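You operate a simulated robot arm through the tools that you are given. There is no shell and no other tool.

You are at the controls of a simulated robot arm. One attempt, no reset.

## Task
Too few rows light: raise the current dial mark by mark till the tester counts three.
Fine: stop at the first mark that does it; then supply off, pins up and the board flat in the yellow tray.

It is judged by the outcome, as a careful person would: the job done as asked, and still so three seconds after it is handed in. It fails if anything else is knocked over, pushed out of place, dropped, spilled or broken.

## Robot
A 6-joint arm with a fingered hand, fixed in place. Base frame: the origin is on the floor under the middle of its stand, x ahead of it, y to its left, z up; the work surface is at about z = 76.8. Lengths are in cm, angles in rad, forces in N, time in s.
With the tool pointing down near the work surface it reaches from about 26 to 78 cm from the base axis. Its first joint turns from -2.007 to 2.007 rad. Payload 4 kg.
Tool frame: the origin (TCP) lies between the finger pads and is the grasp point; the fingertips stand 2.6 cm ahead of it; z points along the fingers, y is the line along which they close. The gripper opens to 16.4 cm; its body begins 7.3 cm behind the TCP. The gripper is a hand of 5 fingers: y runs from the thumb to the fingers, the wrist lies at [0, 0, -23.9] in the tool frame, and closing takes about 1.5 s.
Orientation is told as [roll, pitch, yaw] about the base's x, y, z axes, in that order, counted from this pose: with the fingers straight down and closing along the base's y, the tool's x points along the base's -x, its y along +y and its z along -z.

## Interface
- The arm moves only by the tool nudge_tool. Its argument "deltas" is a list of rows, each a list of 7 numbers: the opening, from 0 (shut) to 1 (fully open), then the shift along the tool's x, y, z in m, then the turn, a rotation vector about the tool's x, y, z in rad. In form: [[hand, x, y, z, rx, ry, rz], ...]. A call has 1 to 20 rows; each row is the pose to reach, as a shift and turn from the pose commanded when the call began, along the tool's axes at that moment. Rows are played at 5 a second. More than 5 cm and 0.15 rad between two rows, or a gripper value outside its range, and nothing of the call is played. A pose out of reach is approached as far as the arm can. The call stops where the force on the tool passes 50 N (or 10 N more than at its start, if that is more) or the arm is blocked; 0.2 s more then pass. The fingers move at their own pace (about 4.5 cm/s each) and stop on an object; they squeeze with about 33 N. The grip force told is the motor's: it shows also when the fingers shut on nothing. Time passes only in rows, and 0.2 s behind the last, so rows that repeat a pose let the fingers close. It gives the time, the measured TCP pose, the force on the tool (base axes), the opening and the grip force at its end, in the units of the frame above (readings bear some noise), with the torque about the TCP (base axes, N m) and any sound that the robot's microphone picked up.
- Cameras (640 x 400 px; columns grow to the right, rows downward): "scene" is fixed at [4.28, -50.36, 137.7]; the picture's right is [0.33, -0.94, 0.00], its down [-0.59, -0.21, -0.78] and it looks along [0.73, 0.26, -0.63] (base axes); focal length 345 px, centre (320, 200). "wrist" rides on the gripper at [5, -7, -9.3] in the tool frame; the picture's right is [0.81, 0.59, 0.00], its down [-0.43, 0.60, -0.68] and it looks along [-0.40, 0.55, 0.74] (tool axes); focal length 270 px, centre (320, 200). There is no depth. A picture from a camera that has moved, and an enlarged one, comes with that camera's place and axes in the base frame and with its lens. The place of the scene camera against the robot may be out by one fixed shift of up to 1.8 cm in any direction.
- capture(camera): a new picture of that camera. No time passes.
- raise_lower(by): slides the trunk up (or, below 0, down) by that many cm; the arm rides with it, the base frame stays. It gives what a move gives, with no picture.
- set_grasp(shape): the hand has 5 fingers and takes this shape, open, in about a second: jaw (thumb against the fingers, like two jaws); tri (thumb and two fingers); tip (a fingertip pinch); poke (one finger out to press); point (the index stretched); flat (the hand flat); cup (the hand cupped); fist (a fist). The gripper value then closes the fingers along that shape, each until it touches; the sizes above hold for jaw. It gives what a move gives, with no picture.
- enlarge(camera, box): a new picture of the part [left, top, right, bottom] of that camera's present view, enlarged. No time passes.
- job_done(): hands the job in; it is judged then, once.

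Places have to be worked out from the pictures, the camera data and where the tool is seen. Open the gripper and draw the arm clear of the work before you hand the job in, unless the task says otherwise.

The tools are called after "Request:" as a command line: name --pt "numbers of a row" for each row, then --argument value for the rest, lists and objects as JSON in quotes. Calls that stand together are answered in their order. nudge_tool: Moves the arm, as the interface text tells. Its arguments: {"type":"object","properties":{"deltas":{"type":"array","items":{"type":"array","items":{"type":"number"}}}},"required":["deltas"]} The other tools are called the same way: raise_lower (by) moves the trunk up or down; set_grasp (shape) gives the hand a shape; capture (camera) takes a picture; enlarge (camera, box) takes an enlarged picture of a part of a camera's view; job_done () hands the job in.

At the start:

```text
time: 0.0
position: [58.3, -41.7, 112.5]
ee_rot: [-0.001, -0.001, -0.001]
wrist_force: [-0.1, -0.4, -0.1]
moment: [0.01, -0.01, 0.03]
width: 16.4
finger_force: 0.1
shape: jaw
trunk travel left (down, up): [-82.5, 16.5]
```

scene: 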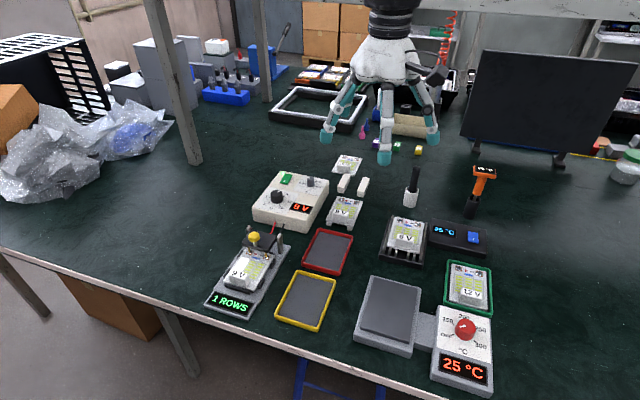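
wrist: 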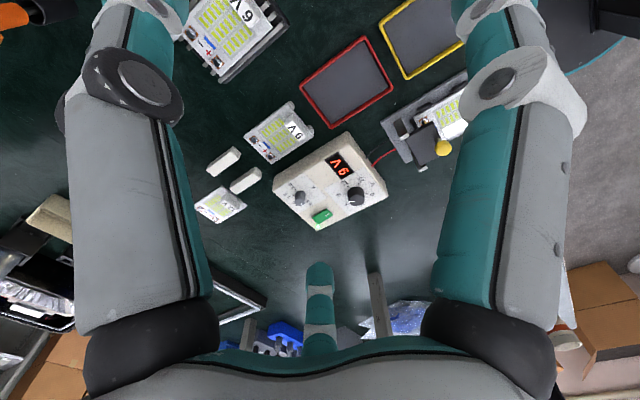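

I'll start by looking closely at the supply, the tester and the trays before moving anything.

Request:
enlarge --camera "scene" --box '[240, 160, 340, 240]'

Request:
enlarge --camera "scene" --box '[190, 220, 350, 330]'

Request:
enlarge --camera "wrist" --box '[260, 110, 400, 240]'

Request:
enlarge --camera "scene" --box '[320, 140, 520, 400]'

```text
5.00 times, centred on (290, 200) of scene
camera zoom: at [4.28, -50.36, 137.7], right [0.33, -0.94, 0.0], down [-0.59, -0.21, -0.78], along [0.73, 0.26, -0.63], focal length 1723 px, centre (470, 200)
```

zoom: 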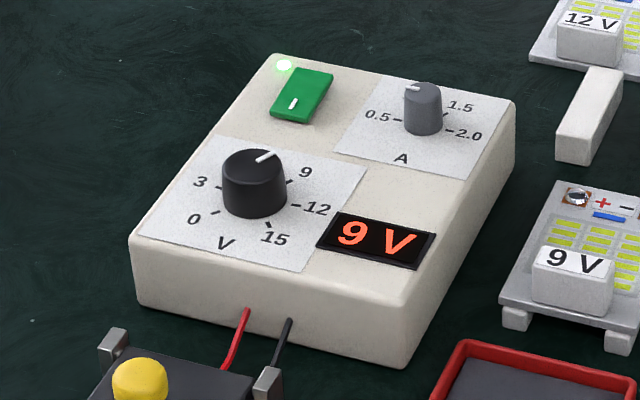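

```text
3.64 times, centred on (270, 275) of scene
camera zoom: at [4.28, -50.36, 137.7], right [0.33, -0.94, 0.0], down [-0.59, -0.21, -0.78], along [0.73, 0.26, -0.63], focal length 1253 px, centre (502, -73)
```

zoom: 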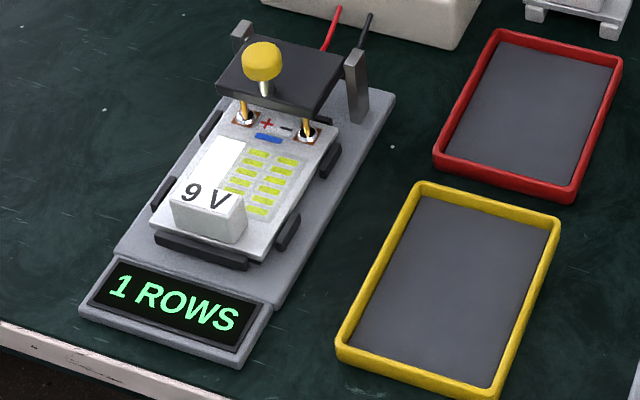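

```text
3.08 times, centred on (330, 175) of wrist
camera zoom: at [53.42, -48.67, 121.65], right [-0.81, 0.59, 0.0], down [0.43, 0.6, 0.68], along [0.4, 0.55, -0.74], focal length 832 px, centre (289, 277)
```

zoom: 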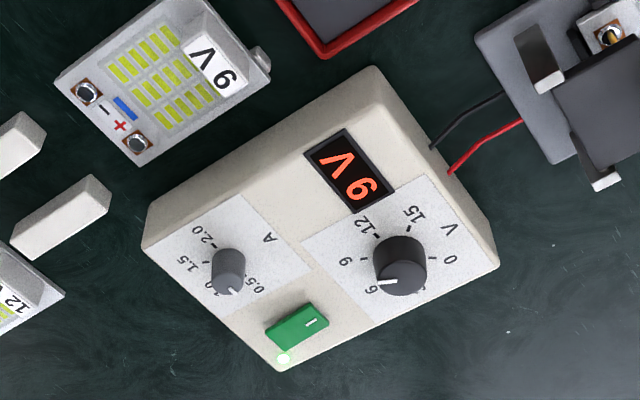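

```text
1.54 times, centred on (420, 270) of scene
camera zoom: at [4.28, -50.36, 137.7], right [0.33, -0.94, 0.0], down [-0.59, -0.21, -0.78], along [0.73, 0.26, -0.63], focal length 530 px, centre (166, 92)
```

zoom: 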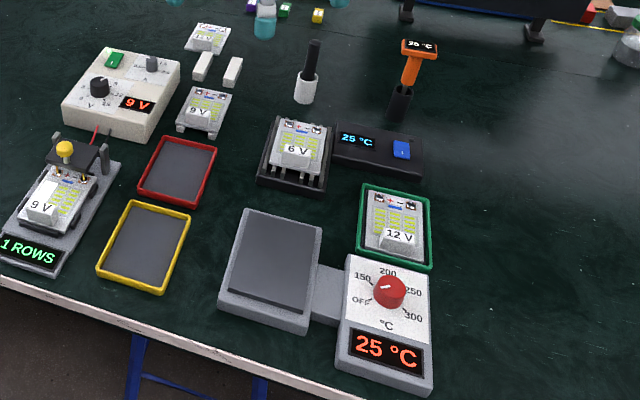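

The display reads 9 V and 1 row; the current dial looks to be at its lowest mark (0.5). I move the hand up high toward the supply to look from closer and fix positions.

Request:
nudge_tool --pt "1 -0.005 0.04 0.01 0 0 0" --pt "1 -0.01 0.08 0.02 0 0 0" --pt "1 -0.02 0.12 0.04 0 0 0" --pt "1 -0.03 0.15 0.06 0 0 0" --pt "1 -0.03 0.15 0.06 0 0 0"

Request:
capture --camera "wrist"

Request:
capture --camera "scene"

```text
time: 1.2
position: [61.51, -26.68, 106.44]
ee_rot: [0.0, -0.002, -0.001]
wrist_force: [0.3, -0.7, -0.6]
moment: [0.02, -0.02, -0.04]
width: 16.39
finger_force: 0.1
shape: jaw
trunk travel left (down, up): [-82.5, 16.5]
```

```text
taken
camera wrist: at [56.46, -33.72, 115.63], right [-0.81, 0.59, 0.0], down [0.43, 0.6, 0.68], along [0.4, 0.55, -0.74], focal length 270 px, centre (320, 200)
```

wrist: 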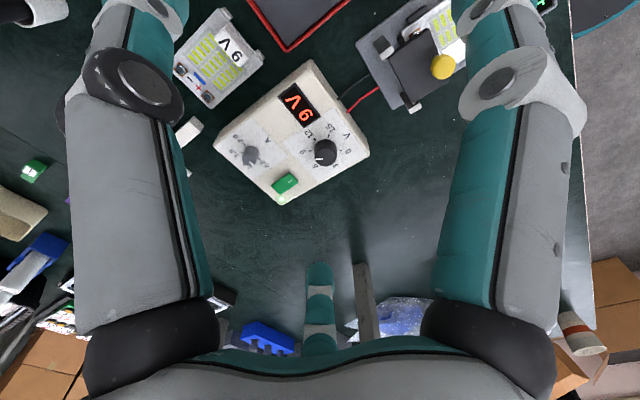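

```text
taken
```

scene: 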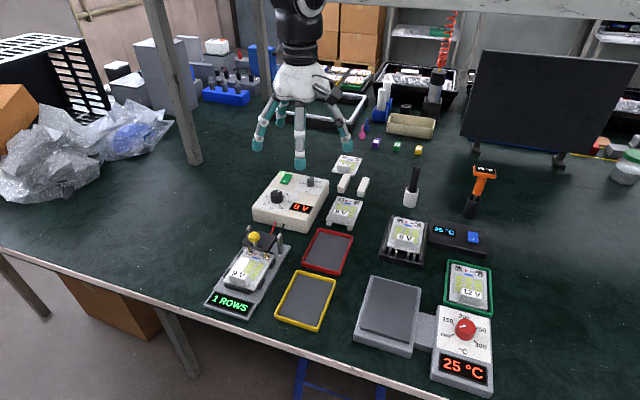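

From two wrist views I place the current knob near (77, -22, 81.5), at the edge of reach. I zoom in on the supply from here to read the knobs, switch and display.

Request:
enlarge --camera "wrist" --box '[205, 60, 375, 210]'

Request:
enlarge --camera "wrist" --box '[340, 0, 480, 120]'

Request:
enlarge --camera "scene" --box '[295, 165, 335, 195]'

Request:
enlarge --camera "scene" --box '[230, 220, 300, 280]'

```text
2.67 times, centred on (290, 135) of wrist
camera zoom: at [56.46, -33.72, 115.63], right [-0.81, 0.59, 0.0], down [0.43, 0.6, 0.68], along [0.4, 0.55, -0.74], focal length 721 px, centre (400, 373)
```

zoom: 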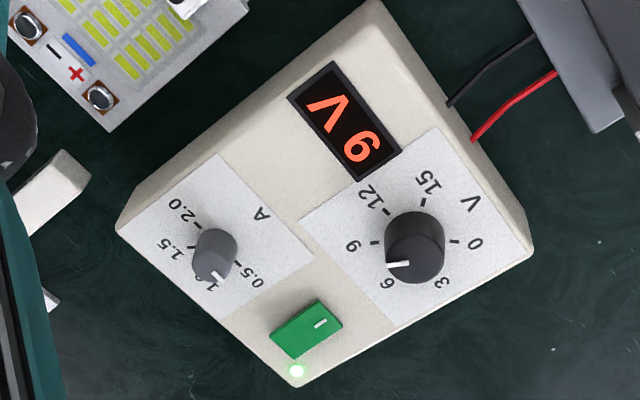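

```text
3.33 times, centred on (410, 60) of wrist
camera zoom: at [56.46, -33.72, 115.63], right [-0.81, 0.59, 0.0], down [0.43, 0.6, 0.68], along [0.4, 0.55, -0.74], focal length 901 px, centre (20, 667)
```

zoom: 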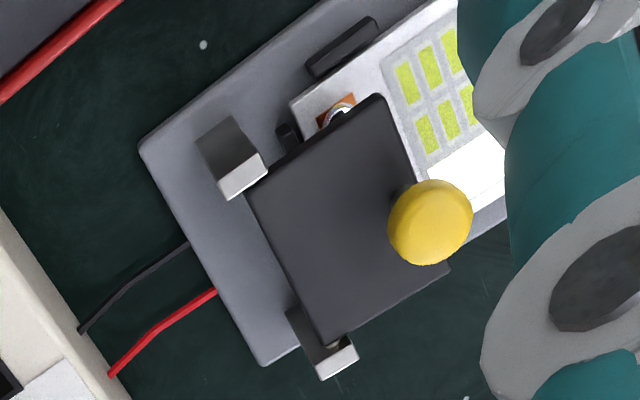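

```text
13.33 times, centred on (315, 180) of scene
camera zoom: at [4.28, -50.36, 137.7], right [0.33, -0.94, 0.0], down [-0.59, -0.21, -0.78], along [0.73, 0.26, -0.63], focal length 4596 px, centre (387, 467)
```

zoom: 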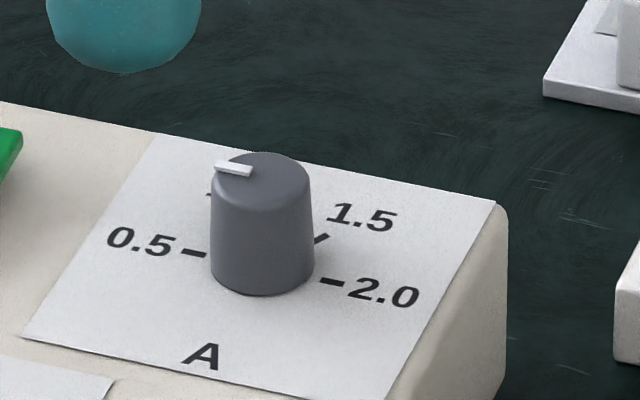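

```text
6.67 times, centred on (265, 250) of scene
camera zoom: at [4.28, -50.36, 137.7], right [0.33, -0.94, 0.0], down [-0.59, -0.21, -0.78], along [0.73, 0.26, -0.63], focal length 2298 px, centre (687, -133)
```

zoom: 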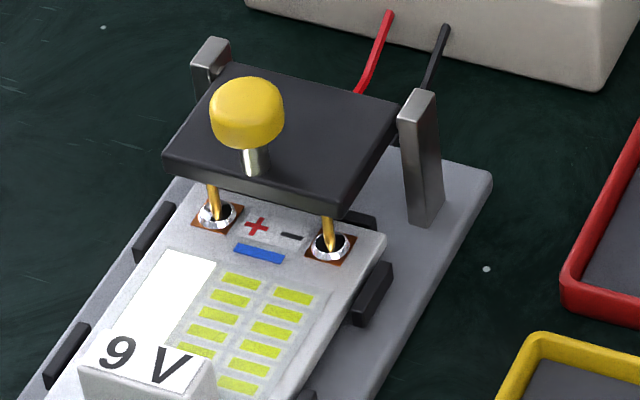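

The current knob is at 0.5 A (pointer toward +y), marks run clockwise about 60° apart, and the voltage is 9 V. The supply sits squared with the base frame, so I test reach by moving above the current knob at a safe height.

Request:
nudge_tool --pt "1 -0.035 0.012 0.015 0 0 0" --pt "1 -0.07 0.024 0.03 0 0 0" --pt "1 -0.105 0.036 0.045 0 0 0" --pt "1 -0.14 0.047 0.06 0 0 0" --pt "1 -0.16 0.047 0.06 0 0 0" --pt "1 -0.16 0.047 0.06 0 0 0"

Request:
capture --camera "wrist"

Request:
capture --camera "scene"

```text
time: 2.6
position: [77.24, -22.1, 100.53]
ee_rot: [0.0, -0.002, 0.0]
wrist_force: [1.0, 1.0, 0.7]
moment: [0.03, 0.02, 0.02]
width: 16.39
finger_force: 0.1
shape: jaw
trunk travel left (down, up): [-82.5, 16.5]
```

```text
taken
camera wrist: at [72.33, -29.01, 109.67], right [-0.81, 0.59, 0.0], down [0.43, 0.6, 0.68], along [0.4, 0.55, -0.74], focal length 270 px, centre (320, 200)
```

wrist: 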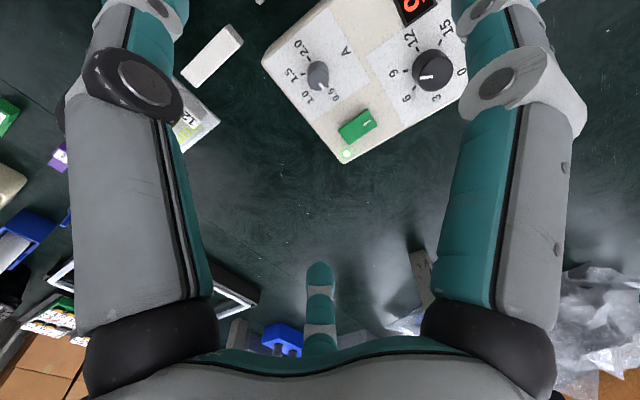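

```text
taken
```

scene: 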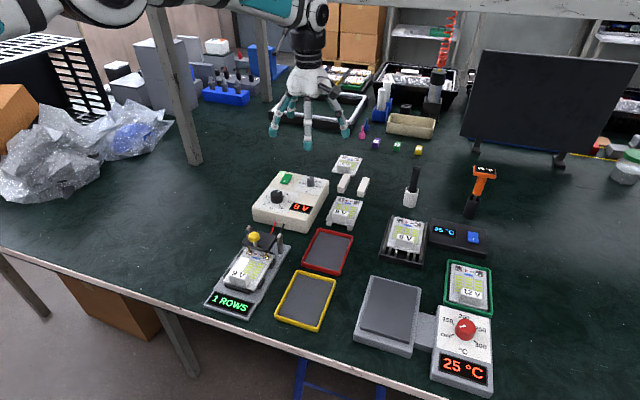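

The arm reaches over the current knob (77.2, -22.1) with the tool down. I now try the fingertip-pinch shape here, well clear of everything, to see where the tips sit.

Request:
set_grasp --shape "tip"

Request:
capture --camera "wrist"

Request:
enlarge --camera "scene" --box '[230, 50, 390, 210]'

```text
time: 3.5
position: [77.42, -22.04, 100.36]
ee_rot: [0.0, -0.001, 0.0]
wrist_force: [0.3, 0.4, -0.1]
moment: [-0.02, 0.01, 0.02]
width: 16.39
finger_force: 0.1
shape: tip
trunk travel left (down, up): [-82.5, 16.5]
```

```text
taken
camera wrist: at [72.35, -29.04, 109.65], right [-0.81, 0.59, 0.0], down [0.43, 0.6, 0.68], along [0.4, 0.55, -0.74], focal length 270 px, centre (320, 200)
```

wrist: 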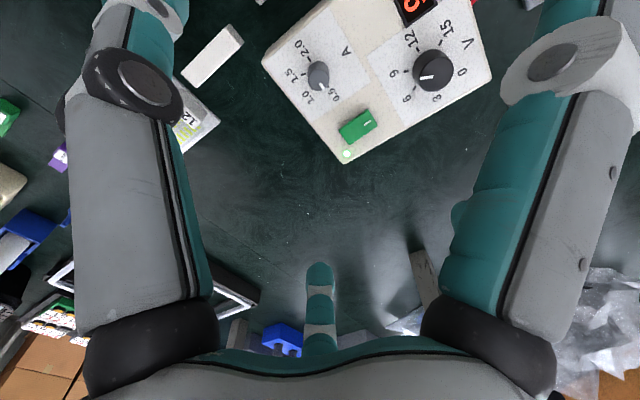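

```text
2.50 times, centred on (310, 130) of scene
camera zoom: at [4.28, -50.36, 137.7], right [0.33, -0.94, 0.0], down [-0.59, -0.21, -0.78], along [0.73, 0.26, -0.63], focal length 862 px, centre (345, 375)
```

zoom: 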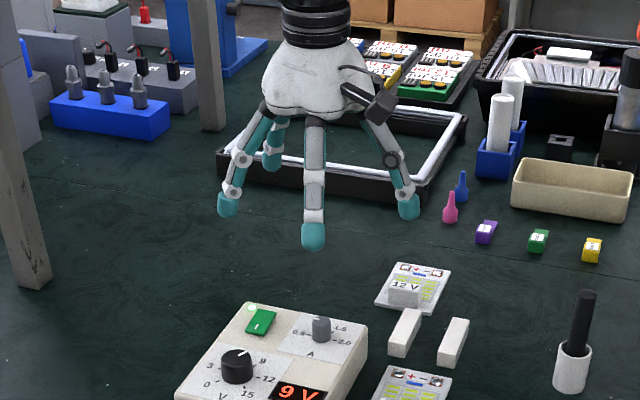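

The open hand is a five-finger claw. I close it in free air in the tip shape to see which fingers move and where the tips meet.

Request:
nudge_tool --pt "0.0 0 0 0 0 0 0" --pt "0.0 0 0 0 0 0 0" --pt "0.0 0 0 0 0 0 0" --pt "0.0 0 0 0 0 0 0" --pt "0.0 0 0 0 0 0 0" --pt "0.0 0 0 0 0 0 0" --pt "0.0 0 0 0 0 0 0" --pt "0.0 0 0 0 0 0 0" --pt "0.0 0 0 0 0 0 0"

Request:
capture --camera "wrist"

Request:
enlarge --camera "scene" --box '[230, 50, 390, 210]'

```text
time: 5.5
position: [77.39, -22.14, 100.49]
ee_rot: [0.0, -0.001, 0.001]
wrist_force: [0.0, -0.3, -0.4]
moment: [0.01, 0.03, 0.03]
width: 0.03
finger_force: 0.0
shape: tip
trunk travel left (down, up): [-82.5, 16.5]
```

```text
taken
camera wrist: at [72.34, -29.04, 109.65], right [-0.81, 0.59, 0.0], down [0.43, 0.6, 0.68], along [0.4, 0.55, -0.74], focal length 270 px, centre (320, 200)
```

wrist: 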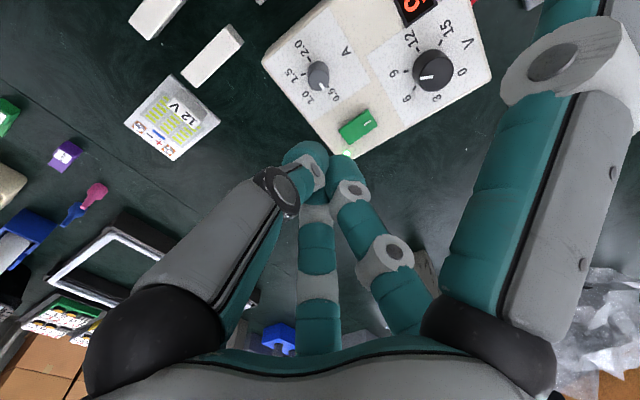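

```text
2.50 times, centred on (310, 130) of scene
camera zoom: at [4.28, -50.36, 137.7], right [0.33, -0.94, 0.0], down [-0.59, -0.21, -0.78], along [0.73, 0.26, -0.63], focal length 862 px, centre (345, 375)
```

zoom: 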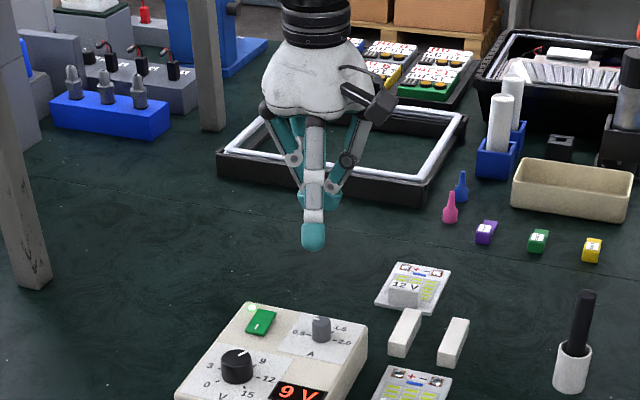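

In "tip" the thumb and two fingers meet while one finger stays stretched down beside them. I check the "tri" shape (closed) to see whether the spare finger is kept out of the way.

Request:
set_grasp --shape "tri"

Request:
capture --camera "wrist"

Request:
enlarge --camera "scene" --box '[230, 50, 390, 210]'

```text
time: 6.4
position: [77.41, -21.98, 100.43]
ee_rot: [-0.001, -0.002, -0.001]
wrist_force: [-0.4, 0.2, -0.4]
moment: [0.0, 0.0, -0.01]
width: 16.4
finger_force: 0.1
shape: tri
trunk travel left (down, up): [-82.5, 16.5]
```

```text
taken
camera wrist: at [72.35, -29.04, 109.65], right [-0.81, 0.59, 0.0], down [0.43, 0.6, 0.68], along [0.4, 0.55, -0.74], focal length 270 px, centre (320, 200)
```

wrist: 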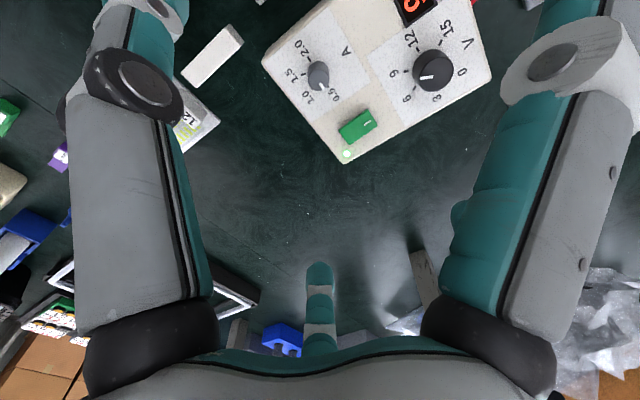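

```text
2.50 times, centred on (310, 130) of scene
camera zoom: at [4.28, -50.36, 137.7], right [0.33, -0.94, 0.0], down [-0.59, -0.21, -0.78], along [0.73, 0.26, -0.63], focal length 862 px, centre (345, 375)
```

zoom: 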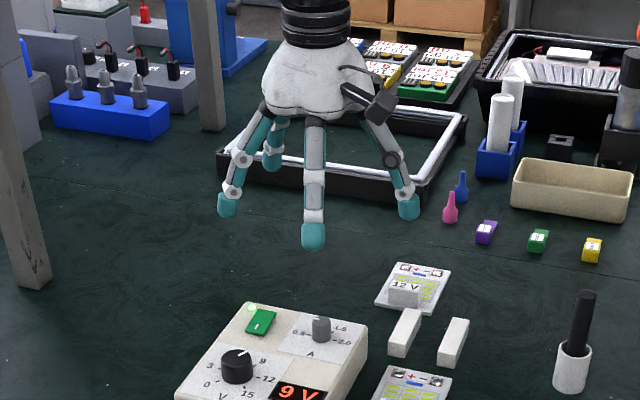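

Open "tri" looks like open "tip". I look at the "poke" shape next, as I'll need it for the supply switch.

Request:
set_grasp --shape "poke"

Request:
capture --camera "wrist"

Request:
enlarge --camera "scene" --box '[230, 50, 390, 210]'

```text
time: 7.3
position: [77.33, -22.19, 100.42]
ee_rot: [-0.001, 0.0, 0.0]
wrist_force: [0.0, 0.8, -0.4]
moment: [0.01, 0.03, -0.04]
width: 0.0
finger_force: 0.1
shape: poke
trunk travel left (down, up): [-82.5, 16.5]
```

```text
taken
camera wrist: at [72.35, -29.04, 109.65], right [-0.81, 0.59, 0.0], down [0.43, 0.6, 0.68], along [0.4, 0.55, -0.74], focal length 270 px, centre (320, 200)
```

wrist: 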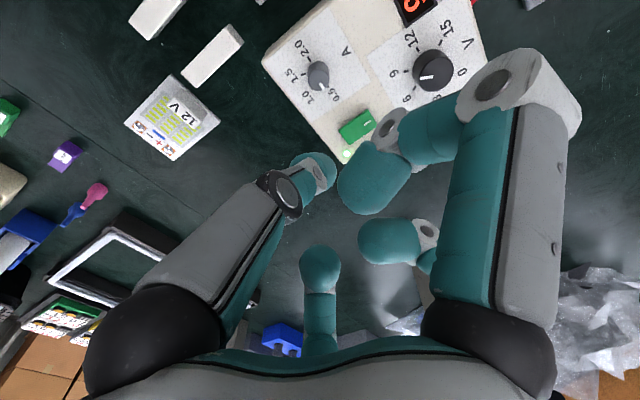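

```text
2.50 times, centred on (310, 130) of scene
camera zoom: at [4.28, -50.36, 137.7], right [0.33, -0.94, 0.0], down [-0.59, -0.21, -0.78], along [0.73, 0.26, -0.63], focal length 862 px, centre (345, 375)
```

zoom: 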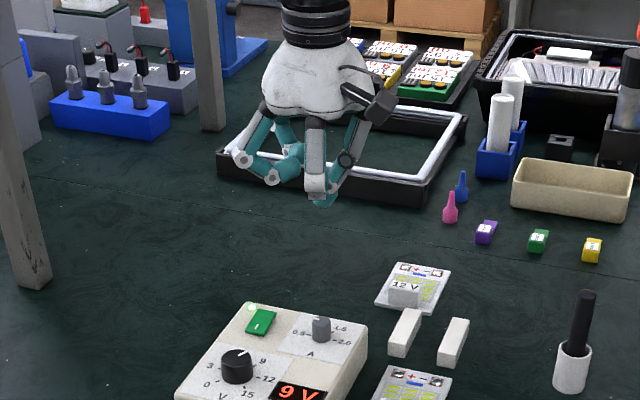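

Poke puts one fingertip on the tool axis with the others folded well above it, good for the switch. I check the jaw shape closed in air too, to know which fingers take part.

Request:
set_grasp --shape "jaw"

Request:
nudge_tool --pt "0.1 0 0 0 0 0 0" --pt "0.1 0 0 0 0 0 0" --pt "0.1 0 0 0 0 0 0" --pt "0.1 0 0 0 0 0 0" --pt "0.1 0 0 0 0 0 0" --pt "0.1 0 0 0 0 0 0" --pt "0.1 0 0 0 0 0 0" --pt "0.1 0 0 0 0 0 0" --pt "0.1 0 0 0 0 0 0"

Request:
capture --camera "wrist"

Request:
enlarge --camera "scene" --box '[230, 50, 390, 210]'

```text
time: 8.2
position: [77.32, -22.04, 100.39]
ee_rot: [0.001, 0.0, 0.001]
wrist_force: [0.1, 0.3, 0.0]
moment: [-0.01, -0.01, -0.04]
width: 16.42
finger_force: 0.0
shape: jaw
trunk travel left (down, up): [-82.5, 16.5]
```

```text
time: 10.2
position: [77.27, -22.06, 100.51]
ee_rot: [0.0, -0.001, 0.001]
wrist_force: [-0.5, -0.8, 0.8]
moment: [-0.03, 0.01, -0.02]
width: 1.67
finger_force: 0.1
shape: jaw
trunk travel left (down, up): [-82.5, 16.5]
```

```text
taken
camera wrist: at [72.35, -29.04, 109.65], right [-0.81, 0.59, 0.0], down [0.43, 0.6, 0.68], along [0.4, 0.55, -0.74], focal length 270 px, centre (320, 200)
```

wrist: 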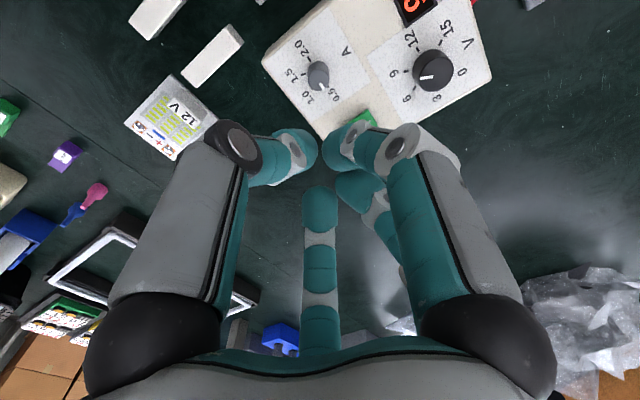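

```text
2.50 times, centred on (310, 130) of scene
camera zoom: at [4.28, -50.36, 137.7], right [0.33, -0.94, 0.0], down [-0.59, -0.21, -0.78], along [0.73, 0.26, -0.63], focal length 862 px, centre (345, 375)
```

zoom: 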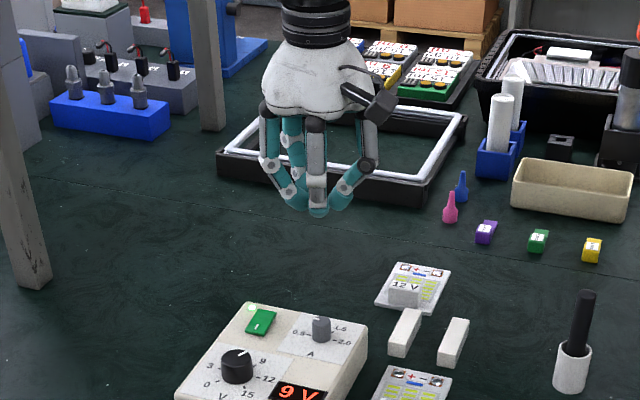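

In jaw all fingers close like a chuck around the tool axis, which suits the knob. I zoom the wrist view on the supply from here to triangulate the knob and switch better.

Request:
enlarge --camera "wrist" --box '[255, 30, 375, 105]'

Request:
enlarge --camera "wrist" --box '[260, 0, 500, 150]'

Request:
enlarge --camera "scene" --box '[275, 165, 300, 190]'

```text
5.33 times, centred on (315, 68) of wrist
camera zoom: at [72.35, -29.04, 109.65], right [-0.81, 0.59, 0.0], down [0.43, 0.6, 0.68], along [0.4, 0.55, -0.74], focal length 1442 px, centre (347, 907)
```

zoom: 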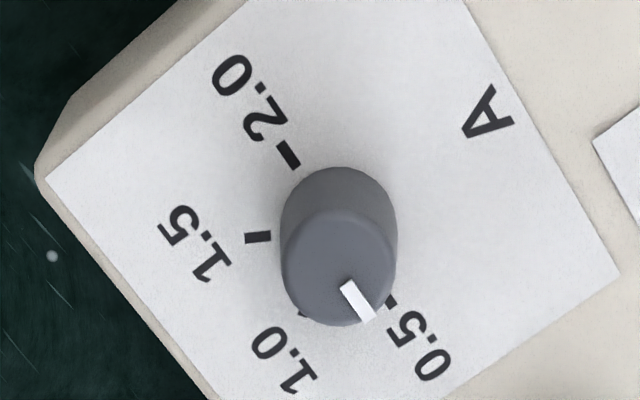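

```text
2.67 times, centred on (380, 75) of wrist
camera zoom: at [72.35, -29.04, 109.65], right [-0.81, 0.59, 0.0], down [0.43, 0.6, 0.68], along [0.4, 0.55, -0.74], focal length 721 px, centre (160, 533)
```

zoom: 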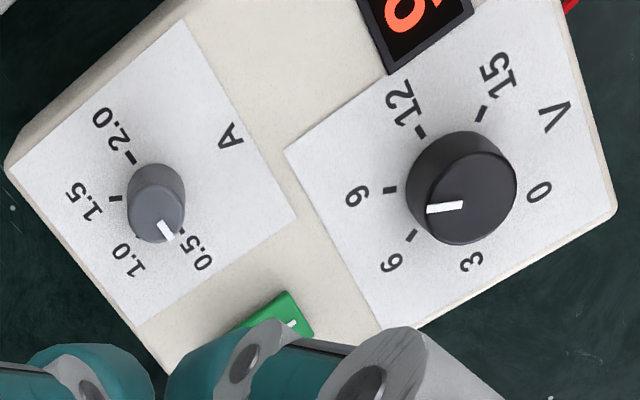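

```text
16.00 times, centred on (288, 178) of scene
camera zoom: at [4.28, -50.36, 137.7], right [0.33, -0.94, 0.0], down [-0.59, -0.21, -0.78], along [0.73, 0.26, -0.63], focal length 5515 px, centre (840, 560)
```

zoom: 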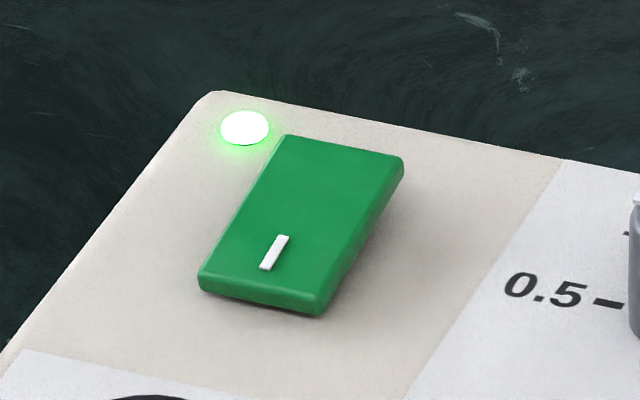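

The knob is at about (77.7, -21.9), base z≈80.7, top z≈83.2, 2 cm wide; its marks lie at 90°, 30°, -30°, -90° in the base frame. I center over it, pre-turn the hand by -1.05 rad so the turning strokes are centered, and set a 5 cm opening.

Request:
nudge_tool --pt "0.3 -0.001 0 0 0 0 -0.14" --pt "0.3 -0.002 0 0 0 0 -0.28" --pt "0.3 -0.003 0 0 0 0 -0.42" --pt "0.3 -0.004 0.0008 0 0 0 -0.56" --pt "0.3 -0.0042 0.0008 0 0 0 -0.7" --pt "0.3 -0.0042 0.0008 0 0 0 -0.84" --pt "0.3 -0.0042 0.0008 0 0 0 -0.95" --pt "0.3 -0.0042 0.0008 0 0 0 -1.05" --pt "0.3 -0.0042 0.0008 0 0 0 -1.05"

Request:
capture --camera "wrist"

Request:
capture --camera "scene"

```text
time: 12.2
position: [77.83, -21.96, 100.4]
ee_rot: [0.0, 0.0, 1.05]
wrist_force: [-0.3, 0.0, 1.0]
moment: [0.01, 0.0, 0.01]
width: 4.89
finger_force: 0.1
shape: jaw
trunk travel left (down, up): [-82.5, 16.5]
```

```text
taken
camera wrist: at [81.46, -29.78, 109.66], right [-0.91, -0.41, 0.0], down [-0.3, 0.67, 0.68], along [-0.28, 0.62, -0.74], focal length 270 px, centre (320, 200)
```

wrist: 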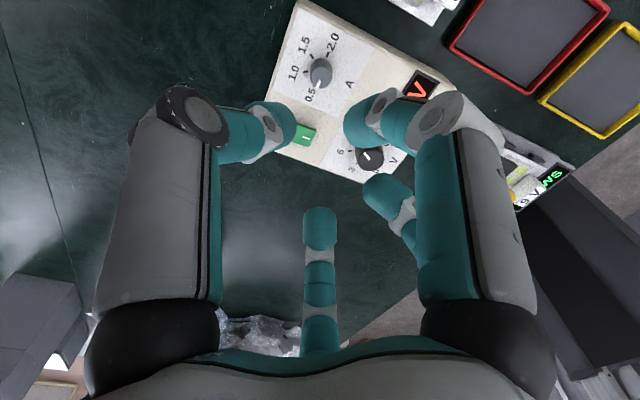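

```text
taken
```

scene: 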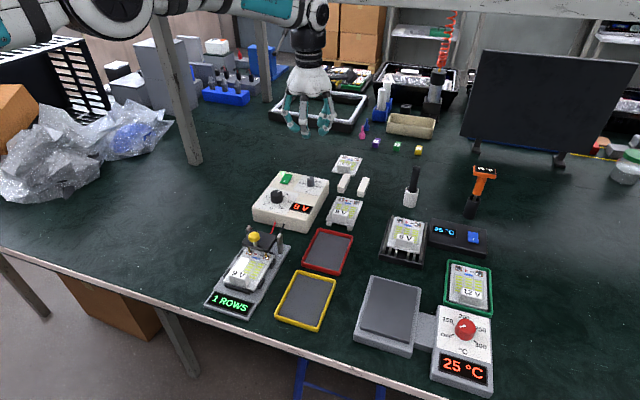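

The hand is above the knob with yaw 1.05. I zoom this view for another fix on the knob.

Request:
enlarge --camera "wrist" --box '[260, 30, 380, 105]'

```text
5.33 times, centred on (320, 68) of wrist
camera zoom: at [81.46, -29.78, 109.66], right [-0.91, -0.41, 0.0], down [-0.3, 0.67, 0.68], along [-0.28, 0.62, -0.74], focal length 1442 px, centre (320, 907)
```

zoom: 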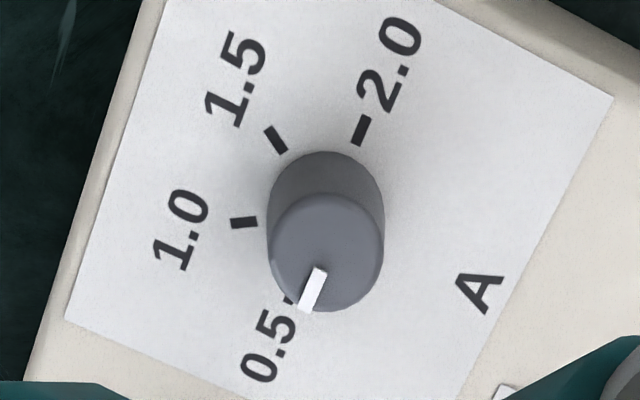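

Both views agree on the knob at (77.77, -21.92), within a millimetre of the tool axis. I lower the trunk 12 cm, leaving the fingertips about 2.5 cm above the knob.

Request:
raise_lower --by -12

Request:
capture --camera "scene"

Request:
capture --camera "wrist"

```text
time: 13.7
position: [77.9, -21.93, 88.4]
ee_rot: [-0.001, 0.0, 1.051]
wrist_force: [0.2, 0.1, 1.0]
moment: [0.03, 0.0, -0.02]
width: 4.88
finger_force: 0.1
shape: jaw
trunk travel left (down, up): [-70.5, 28.5]
```

```text
taken
```

scene: 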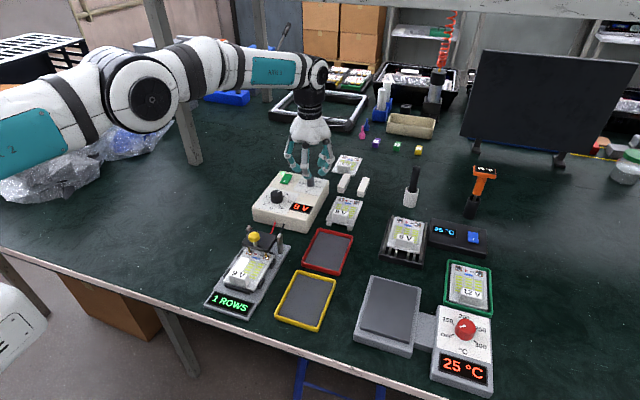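

```text
taken
camera wrist: at [81.44, -29.78, 97.69], right [-0.91, -0.41, 0.0], down [-0.3, 0.67, 0.68], along [-0.28, 0.62, -0.74], focal length 270 px, centre (320, 200)
```

wrist: 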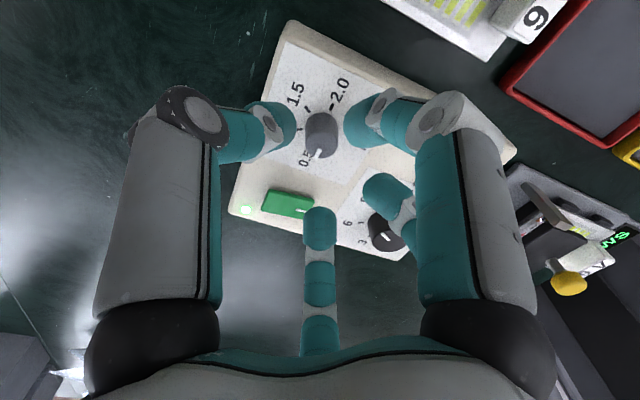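

The knob is centered between the open tips. I lower the trunk another 3 cm so the tips straddle the knob top, then check.

Request:
raise_lower --by -3

Request:
enlarge --camera "scene" --box '[265, 120, 355, 210]'

Request:
capture --camera "wrist"

```text
time: 14.4
position: [77.87, -21.84, 85.53]
ee_rot: [-0.001, 0.001, 1.051]
wrist_force: [0.3, 0.2, 0.0]
moment: [-0.01, -0.02, 0.02]
width: 4.88
finger_force: 0.1
shape: jaw
trunk travel left (down, up): [-67.5, 31.5]
```

```text
4.44 times, centred on (310, 165) of scene
camera zoom: at [4.28, -50.36, 137.7], right [0.33, -0.94, 0.0], down [-0.59, -0.21, -0.78], along [0.73, 0.26, -0.63], focal length 1532 px, centre (364, 356)
```

zoom: 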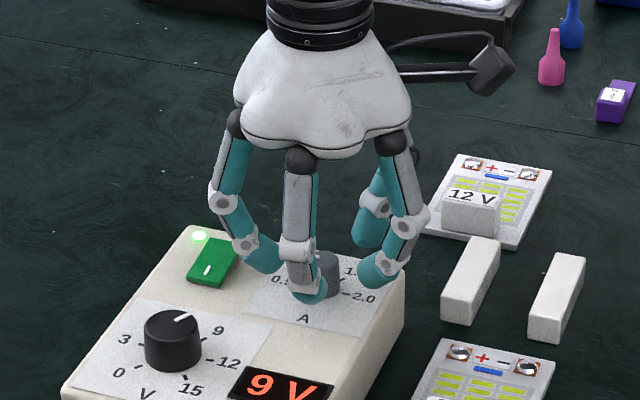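

```text
taken
camera wrist: at [81.44, -29.78, 94.68], right [-0.91, -0.41, 0.0], down [-0.3, 0.67, 0.68], along [-0.28, 0.62, -0.74], focal length 270 px, centre (320, 200)
```

wrist: 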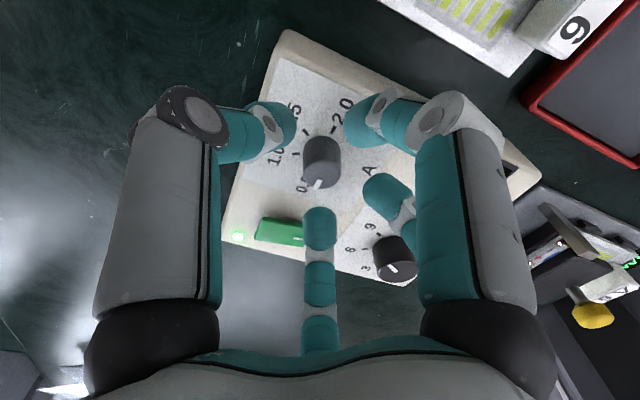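

The tips straddle the knob. I descend the last 1.4 cm by nudging (force-limited), then close on the knob.

Request:
nudge_tool --pt "0.3 0 0 0.005 0 0 0" --pt "0.3 0 0 0.01 0 0 0" --pt "0.3 0 0 0.014 0 0 0" --pt "0.3 0 0 0.014 0 0 0"

Request:
capture --camera "wrist"

Request:
enlarge --camera "scene" --box '[265, 120, 355, 210]'

```text
time: 15.4
position: [77.81, -21.88, 84.13]
ee_rot: [0.001, -0.001, 1.051]
wrist_force: [0.8, 0.0, 0.1]
moment: [0.02, 0.01, 0.0]
width: 4.86
finger_force: 0.1
shape: jaw
trunk travel left (down, up): [-67.5, 31.5]
```

```text
taken
camera wrist: at [81.45, -29.78, 93.26], right [-0.91, -0.41, 0.0], down [-0.3, 0.67, 0.68], along [-0.28, 0.62, -0.74], focal length 270 px, centre (320, 200)
```

wrist: 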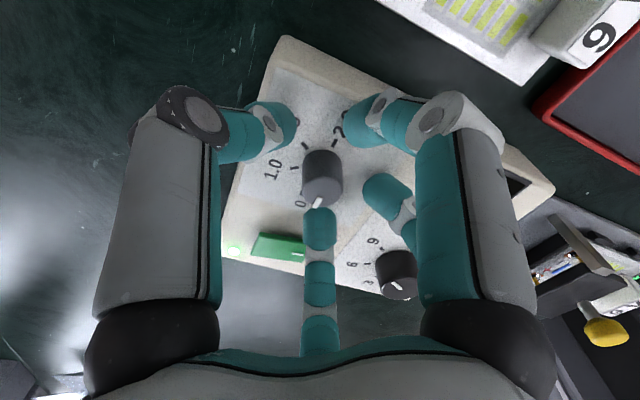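

```text
4.44 times, centred on (310, 165) of scene
camera zoom: at [4.28, -50.36, 137.7], right [0.33, -0.94, 0.0], down [-0.59, -0.21, -0.78], along [0.73, 0.26, -0.63], focal length 1532 px, centre (364, 356)
```

zoom: 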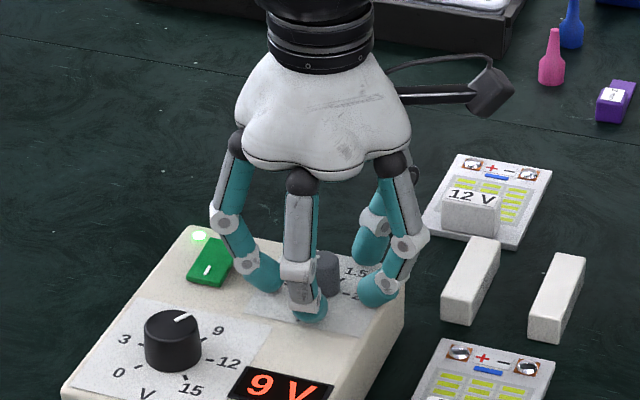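

Fingertips are just above the panel with no contact force. I close the hand onto the knob without moving.

Request:
nudge_tool --pt "0.05 0 0 0 0 0 0" --pt "0.05 0 0 0 0 0 0" --pt "0.05 0 0 0 0 0 0" --pt "0.05 0 0 0 0 0 0" --pt "0.05 0 0 0 0 0 0"

Request:
capture --camera "wrist"

Request:
enlarge --camera "scene" --box '[200, 120, 355, 320]'

```text
time: 16.6
position: [77.8, -22.0, 84.04]
ee_rot: [0.0, 0.0, 1.051]
wrist_force: [-2.4, 0.5, -1.6]
moment: [0.04, 0.1, 0.01]
width: 1.34
finger_force: 33.3
shape: jaw
trunk travel left (down, up): [-67.5, 31.5]
```

```text
taken
camera wrist: at [81.43, -29.78, 93.22], right [-0.91, -0.41, 0.0], down [-0.3, 0.67, 0.68], along [-0.28, 0.62, -0.74], focal length 270 px, centre (320, 200)
```

wrist: 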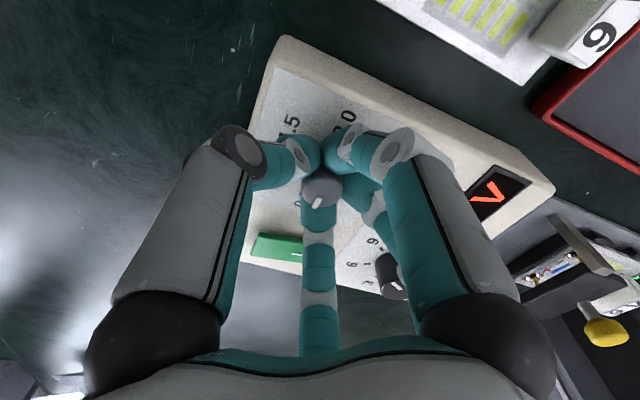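

```text
2.00 times, centred on (278, 220) of scene
camera zoom: at [4.28, -50.36, 137.7], right [0.33, -0.94, 0.0], down [-0.59, -0.21, -0.78], along [0.73, 0.26, -0.63], focal length 689 px, centre (405, 160)
```

zoom: 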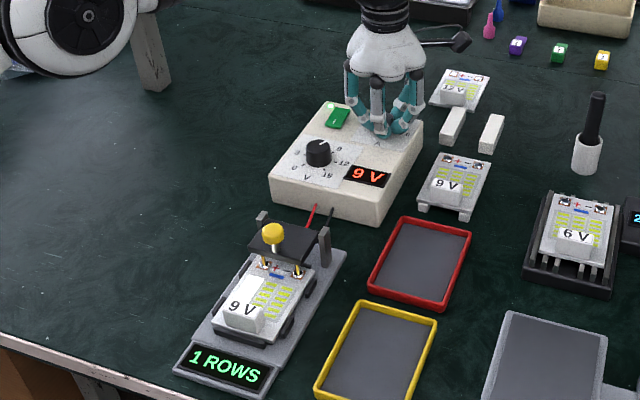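

The knob is gripped (33 N). I turn it clockwise one mark (60°, +1.047 rad about the tool axis) and look at the tester.

Request:
nudge_tool --pt "0.05 0 0 0 0 0 0.13" --pt "0.05 0 0 0 0 0 0.26" --pt "0.05 0 0 0 0 0 0.39" --pt "0.05 0 0 0 0 0 0.52" --pt "0.05 0 0 0 0 0 0.65" --pt "0.05 0 0 0 0 0 0.78" --pt "0.05 0 0 0 0 0 0.91" --pt "0.05 0 0 0 0 0 1.0" --pt "0.05 0 0 0 0 0 1.047" --pt "0.05 0 0 0 0 0 1.047" --pt "0.05 0 0 0 0 0 1.047"

Request:
capture --camera "wrist"

Request:
enlarge --camera "scene" --box '[200, 120, 355, 320]'

```text
time: 19.1
position: [77.76, -21.97, 84.12]
ee_rot: [0.002, 0.002, 0.001]
wrist_force: [-10.9, -4.3, -4.9]
moment: [-0.1, 0.25, 0.0]
width: 1.32
finger_force: 33.1
shape: jaw
trunk travel left (down, up): [-67.5, 31.5]
```

```text
taken
camera wrist: at [72.8, -28.95, 93.23], right [-0.81, 0.59, 0.0], down [0.43, 0.6, 0.68], along [0.4, 0.55, -0.74], focal length 270 px, centre (320, 200)
```

wrist: 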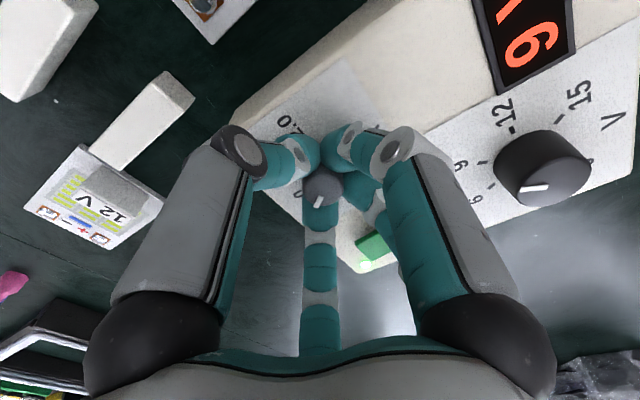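

```text
2.00 times, centred on (278, 220) of scene
camera zoom: at [4.28, -50.36, 137.7], right [0.33, -0.94, 0.0], down [-0.59, -0.21, -0.78], along [0.73, 0.26, -0.63], focal length 689 px, centre (405, 160)
```

zoom: 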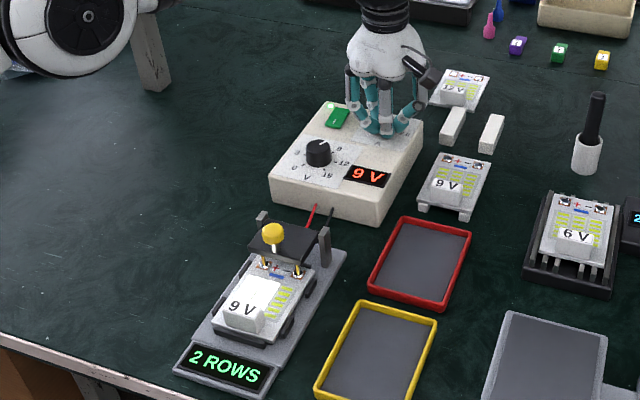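

The tester now counts 2 rows at the 1.0 mark. I verify the pointer angle by zooming before going to the next mark.

Request:
enlarge --camera "wrist" --box '[280, 160, 360, 220]'

Request:
enlarge --camera "scene" --box '[295, 165, 335, 195]'

```text
6.67 times, centred on (320, 190) of wrist
camera zoom: at [72.8, -28.95, 93.23], right [-0.81, 0.59, 0.0], down [0.43, 0.6, 0.68], along [0.4, 0.55, -0.74], focal length 1802 px, centre (320, 267)
```

zoom: 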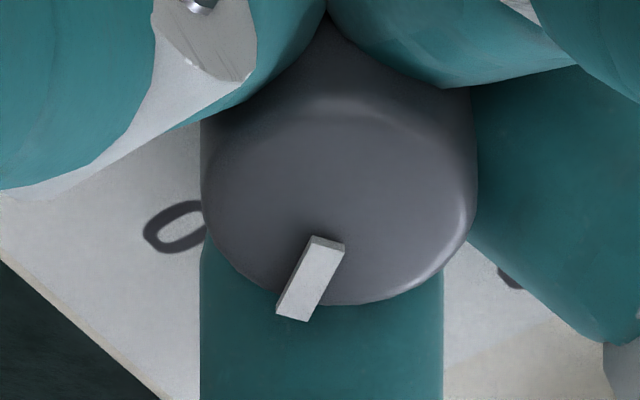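

```text
13.33 times, centred on (315, 180) of scene
camera zoom: at [4.28, -50.36, 137.7], right [0.33, -0.94, 0.0], down [-0.59, -0.21, -0.78], along [0.73, 0.26, -0.63], focal length 4596 px, centre (387, 467)
```

zoom: 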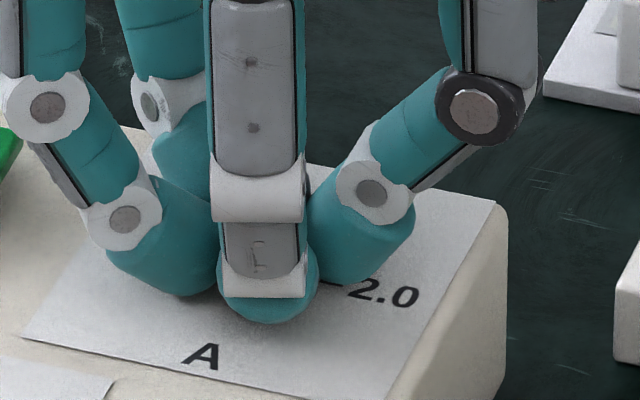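

The pointer is near the 1.0 mark (I measure ~35° versus 30°), and 2 rows isn't enough. I turn one more mark clockwise.

Request:
nudge_tool --pt "0.05 0 0 0 0 0 0.13" --pt "0.05 0 0 0 0 0 0.26" --pt "0.05 0 0 0 0 0 0.39" --pt "0.05 0 0 0 0 0 0.52" --pt "0.05 0 0 0 0 0 0.65" --pt "0.05 0 0 0 0 0 0.78" --pt "0.05 0 0 0 0 0 0.91" --pt "0.05 0 0 0 0 0 1.0" --pt "0.05 0 0 0 0 0 1.07" --pt "0.05 0 0 0 0 0 1.07" --pt "0.05 0 0 0 0 0 1.07"

Request:
enlarge --camera "wrist" --box '[280, 160, 360, 220]'

Request:
enlarge --camera "scene" --box '[200, 120, 355, 320]'

Request:
capture --camera "wrist"

```text
time: 21.4
position: [77.71, -22.05, 84.03]
ee_rot: [0.0, -0.002, -1.068]
wrist_force: [-12.8, -9.8, -4.8]
moment: [-0.11, 0.37, 0.03]
width: 1.32
finger_force: 32.7
shape: jaw
trunk travel left (down, up): [-67.5, 31.5]
```

```text
6.67 times, centred on (320, 190) of wrist
camera zoom: at [69.3, -20.98, 93.22], right [0.13, 0.99, 0.0], down [0.73, -0.09, 0.68], along [0.67, -0.08, -0.74], focal length 1802 px, centre (320, 267)
```

zoom: 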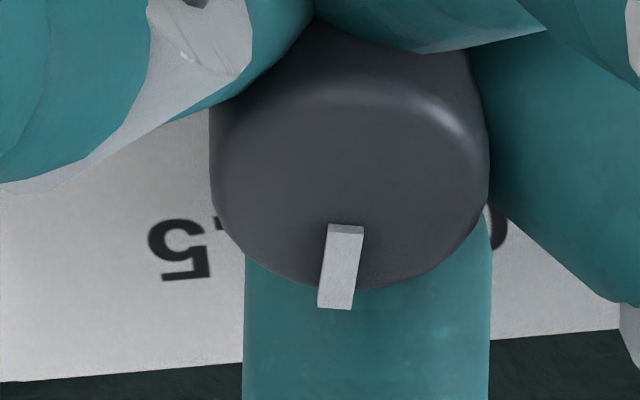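

```text
2.00 times, centred on (278, 220) of scene
camera zoom: at [4.28, -50.36, 137.7], right [0.33, -0.94, 0.0], down [-0.59, -0.21, -0.78], along [0.73, 0.26, -0.63], focal length 689 px, centre (405, 160)
```

zoom: 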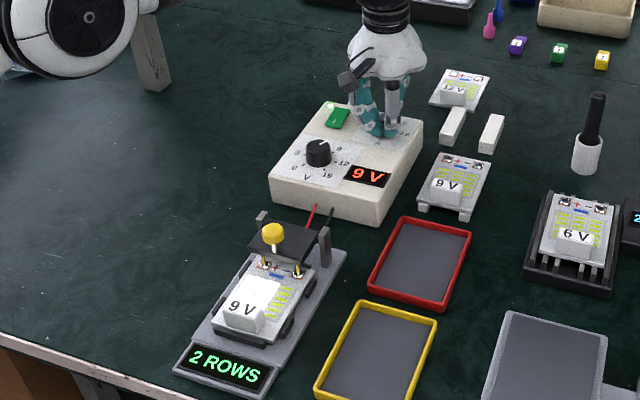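

```text
taken
camera wrist: at [69.3, -20.98, 93.22], right [0.13, 0.99, 0.0], down [0.73, -0.09, 0.68], along [0.67, -0.08, -0.74], focal length 270 px, centre (320, 200)
```

wrist: 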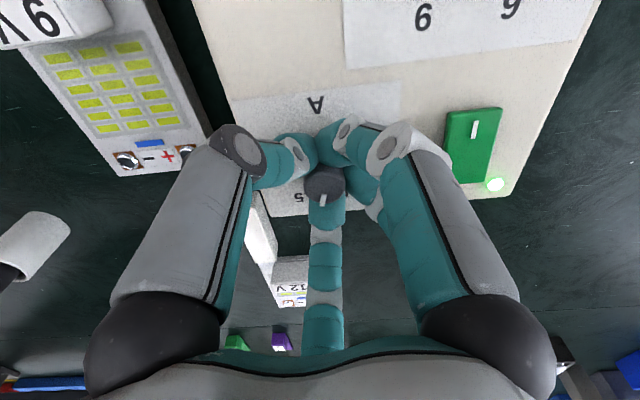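

The knob lagged the hand: its pointer is at about -13°, still short of the 1.5 mark (-30°), and the tester still shows 2. I continue by 0.3 rad and check again.

Request:
nudge_tool --pt "0.0 0 0 0 0 0 0.08" --pt "0.0 0 0 0 0 0 0.16" --pt "0.0 0 0 0 0 0 0.24" --pt "0.0 0 0 0 0 0 0.3" --pt "0.0 0 0 0 0 0 0.3" --pt "0.0 0 0 0 0 0 0.3"

Request:
enlarge --camera "wrist" --box '[280, 160, 360, 220]'

Request:
enlarge --camera "scene" --box '[200, 120, 355, 320]'

```text
time: 22.9
position: [77.68, -21.9, 84.08]
ee_rot: [0.0, 0.002, -1.369]
wrist_force: [-19.0, -10.6, -6.8]
moment: [-0.17, 0.47, 0.03]
width: 1.32
finger_force: 32.8
shape: jaw
trunk travel left (down, up): [-67.5, 31.5]
```

```text
6.67 times, centred on (320, 190) of wrist
camera zoom: at [69.98, -18.5, 93.24], right [0.41, 0.91, 0.0], down [0.67, -0.3, 0.68], along [0.62, -0.28, -0.74], focal length 1802 px, centre (320, 267)
```

zoom: 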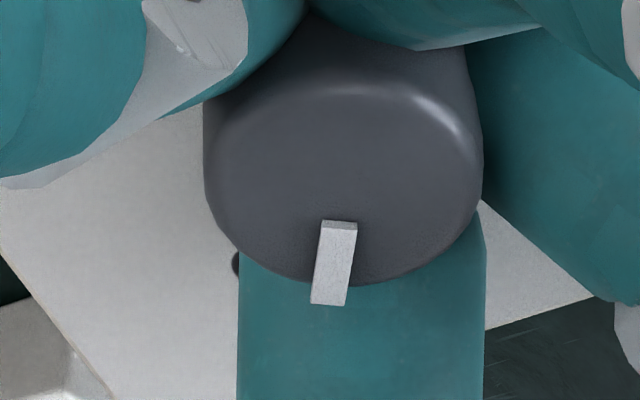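

```text
2.00 times, centred on (278, 220) of scene
camera zoom: at [4.28, -50.36, 137.7], right [0.33, -0.94, 0.0], down [-0.59, -0.21, -0.78], along [0.73, 0.26, -0.63], focal length 689 px, centre (405, 160)
```

zoom: 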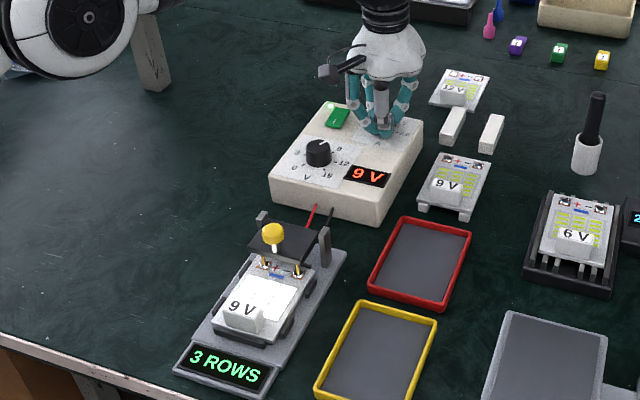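

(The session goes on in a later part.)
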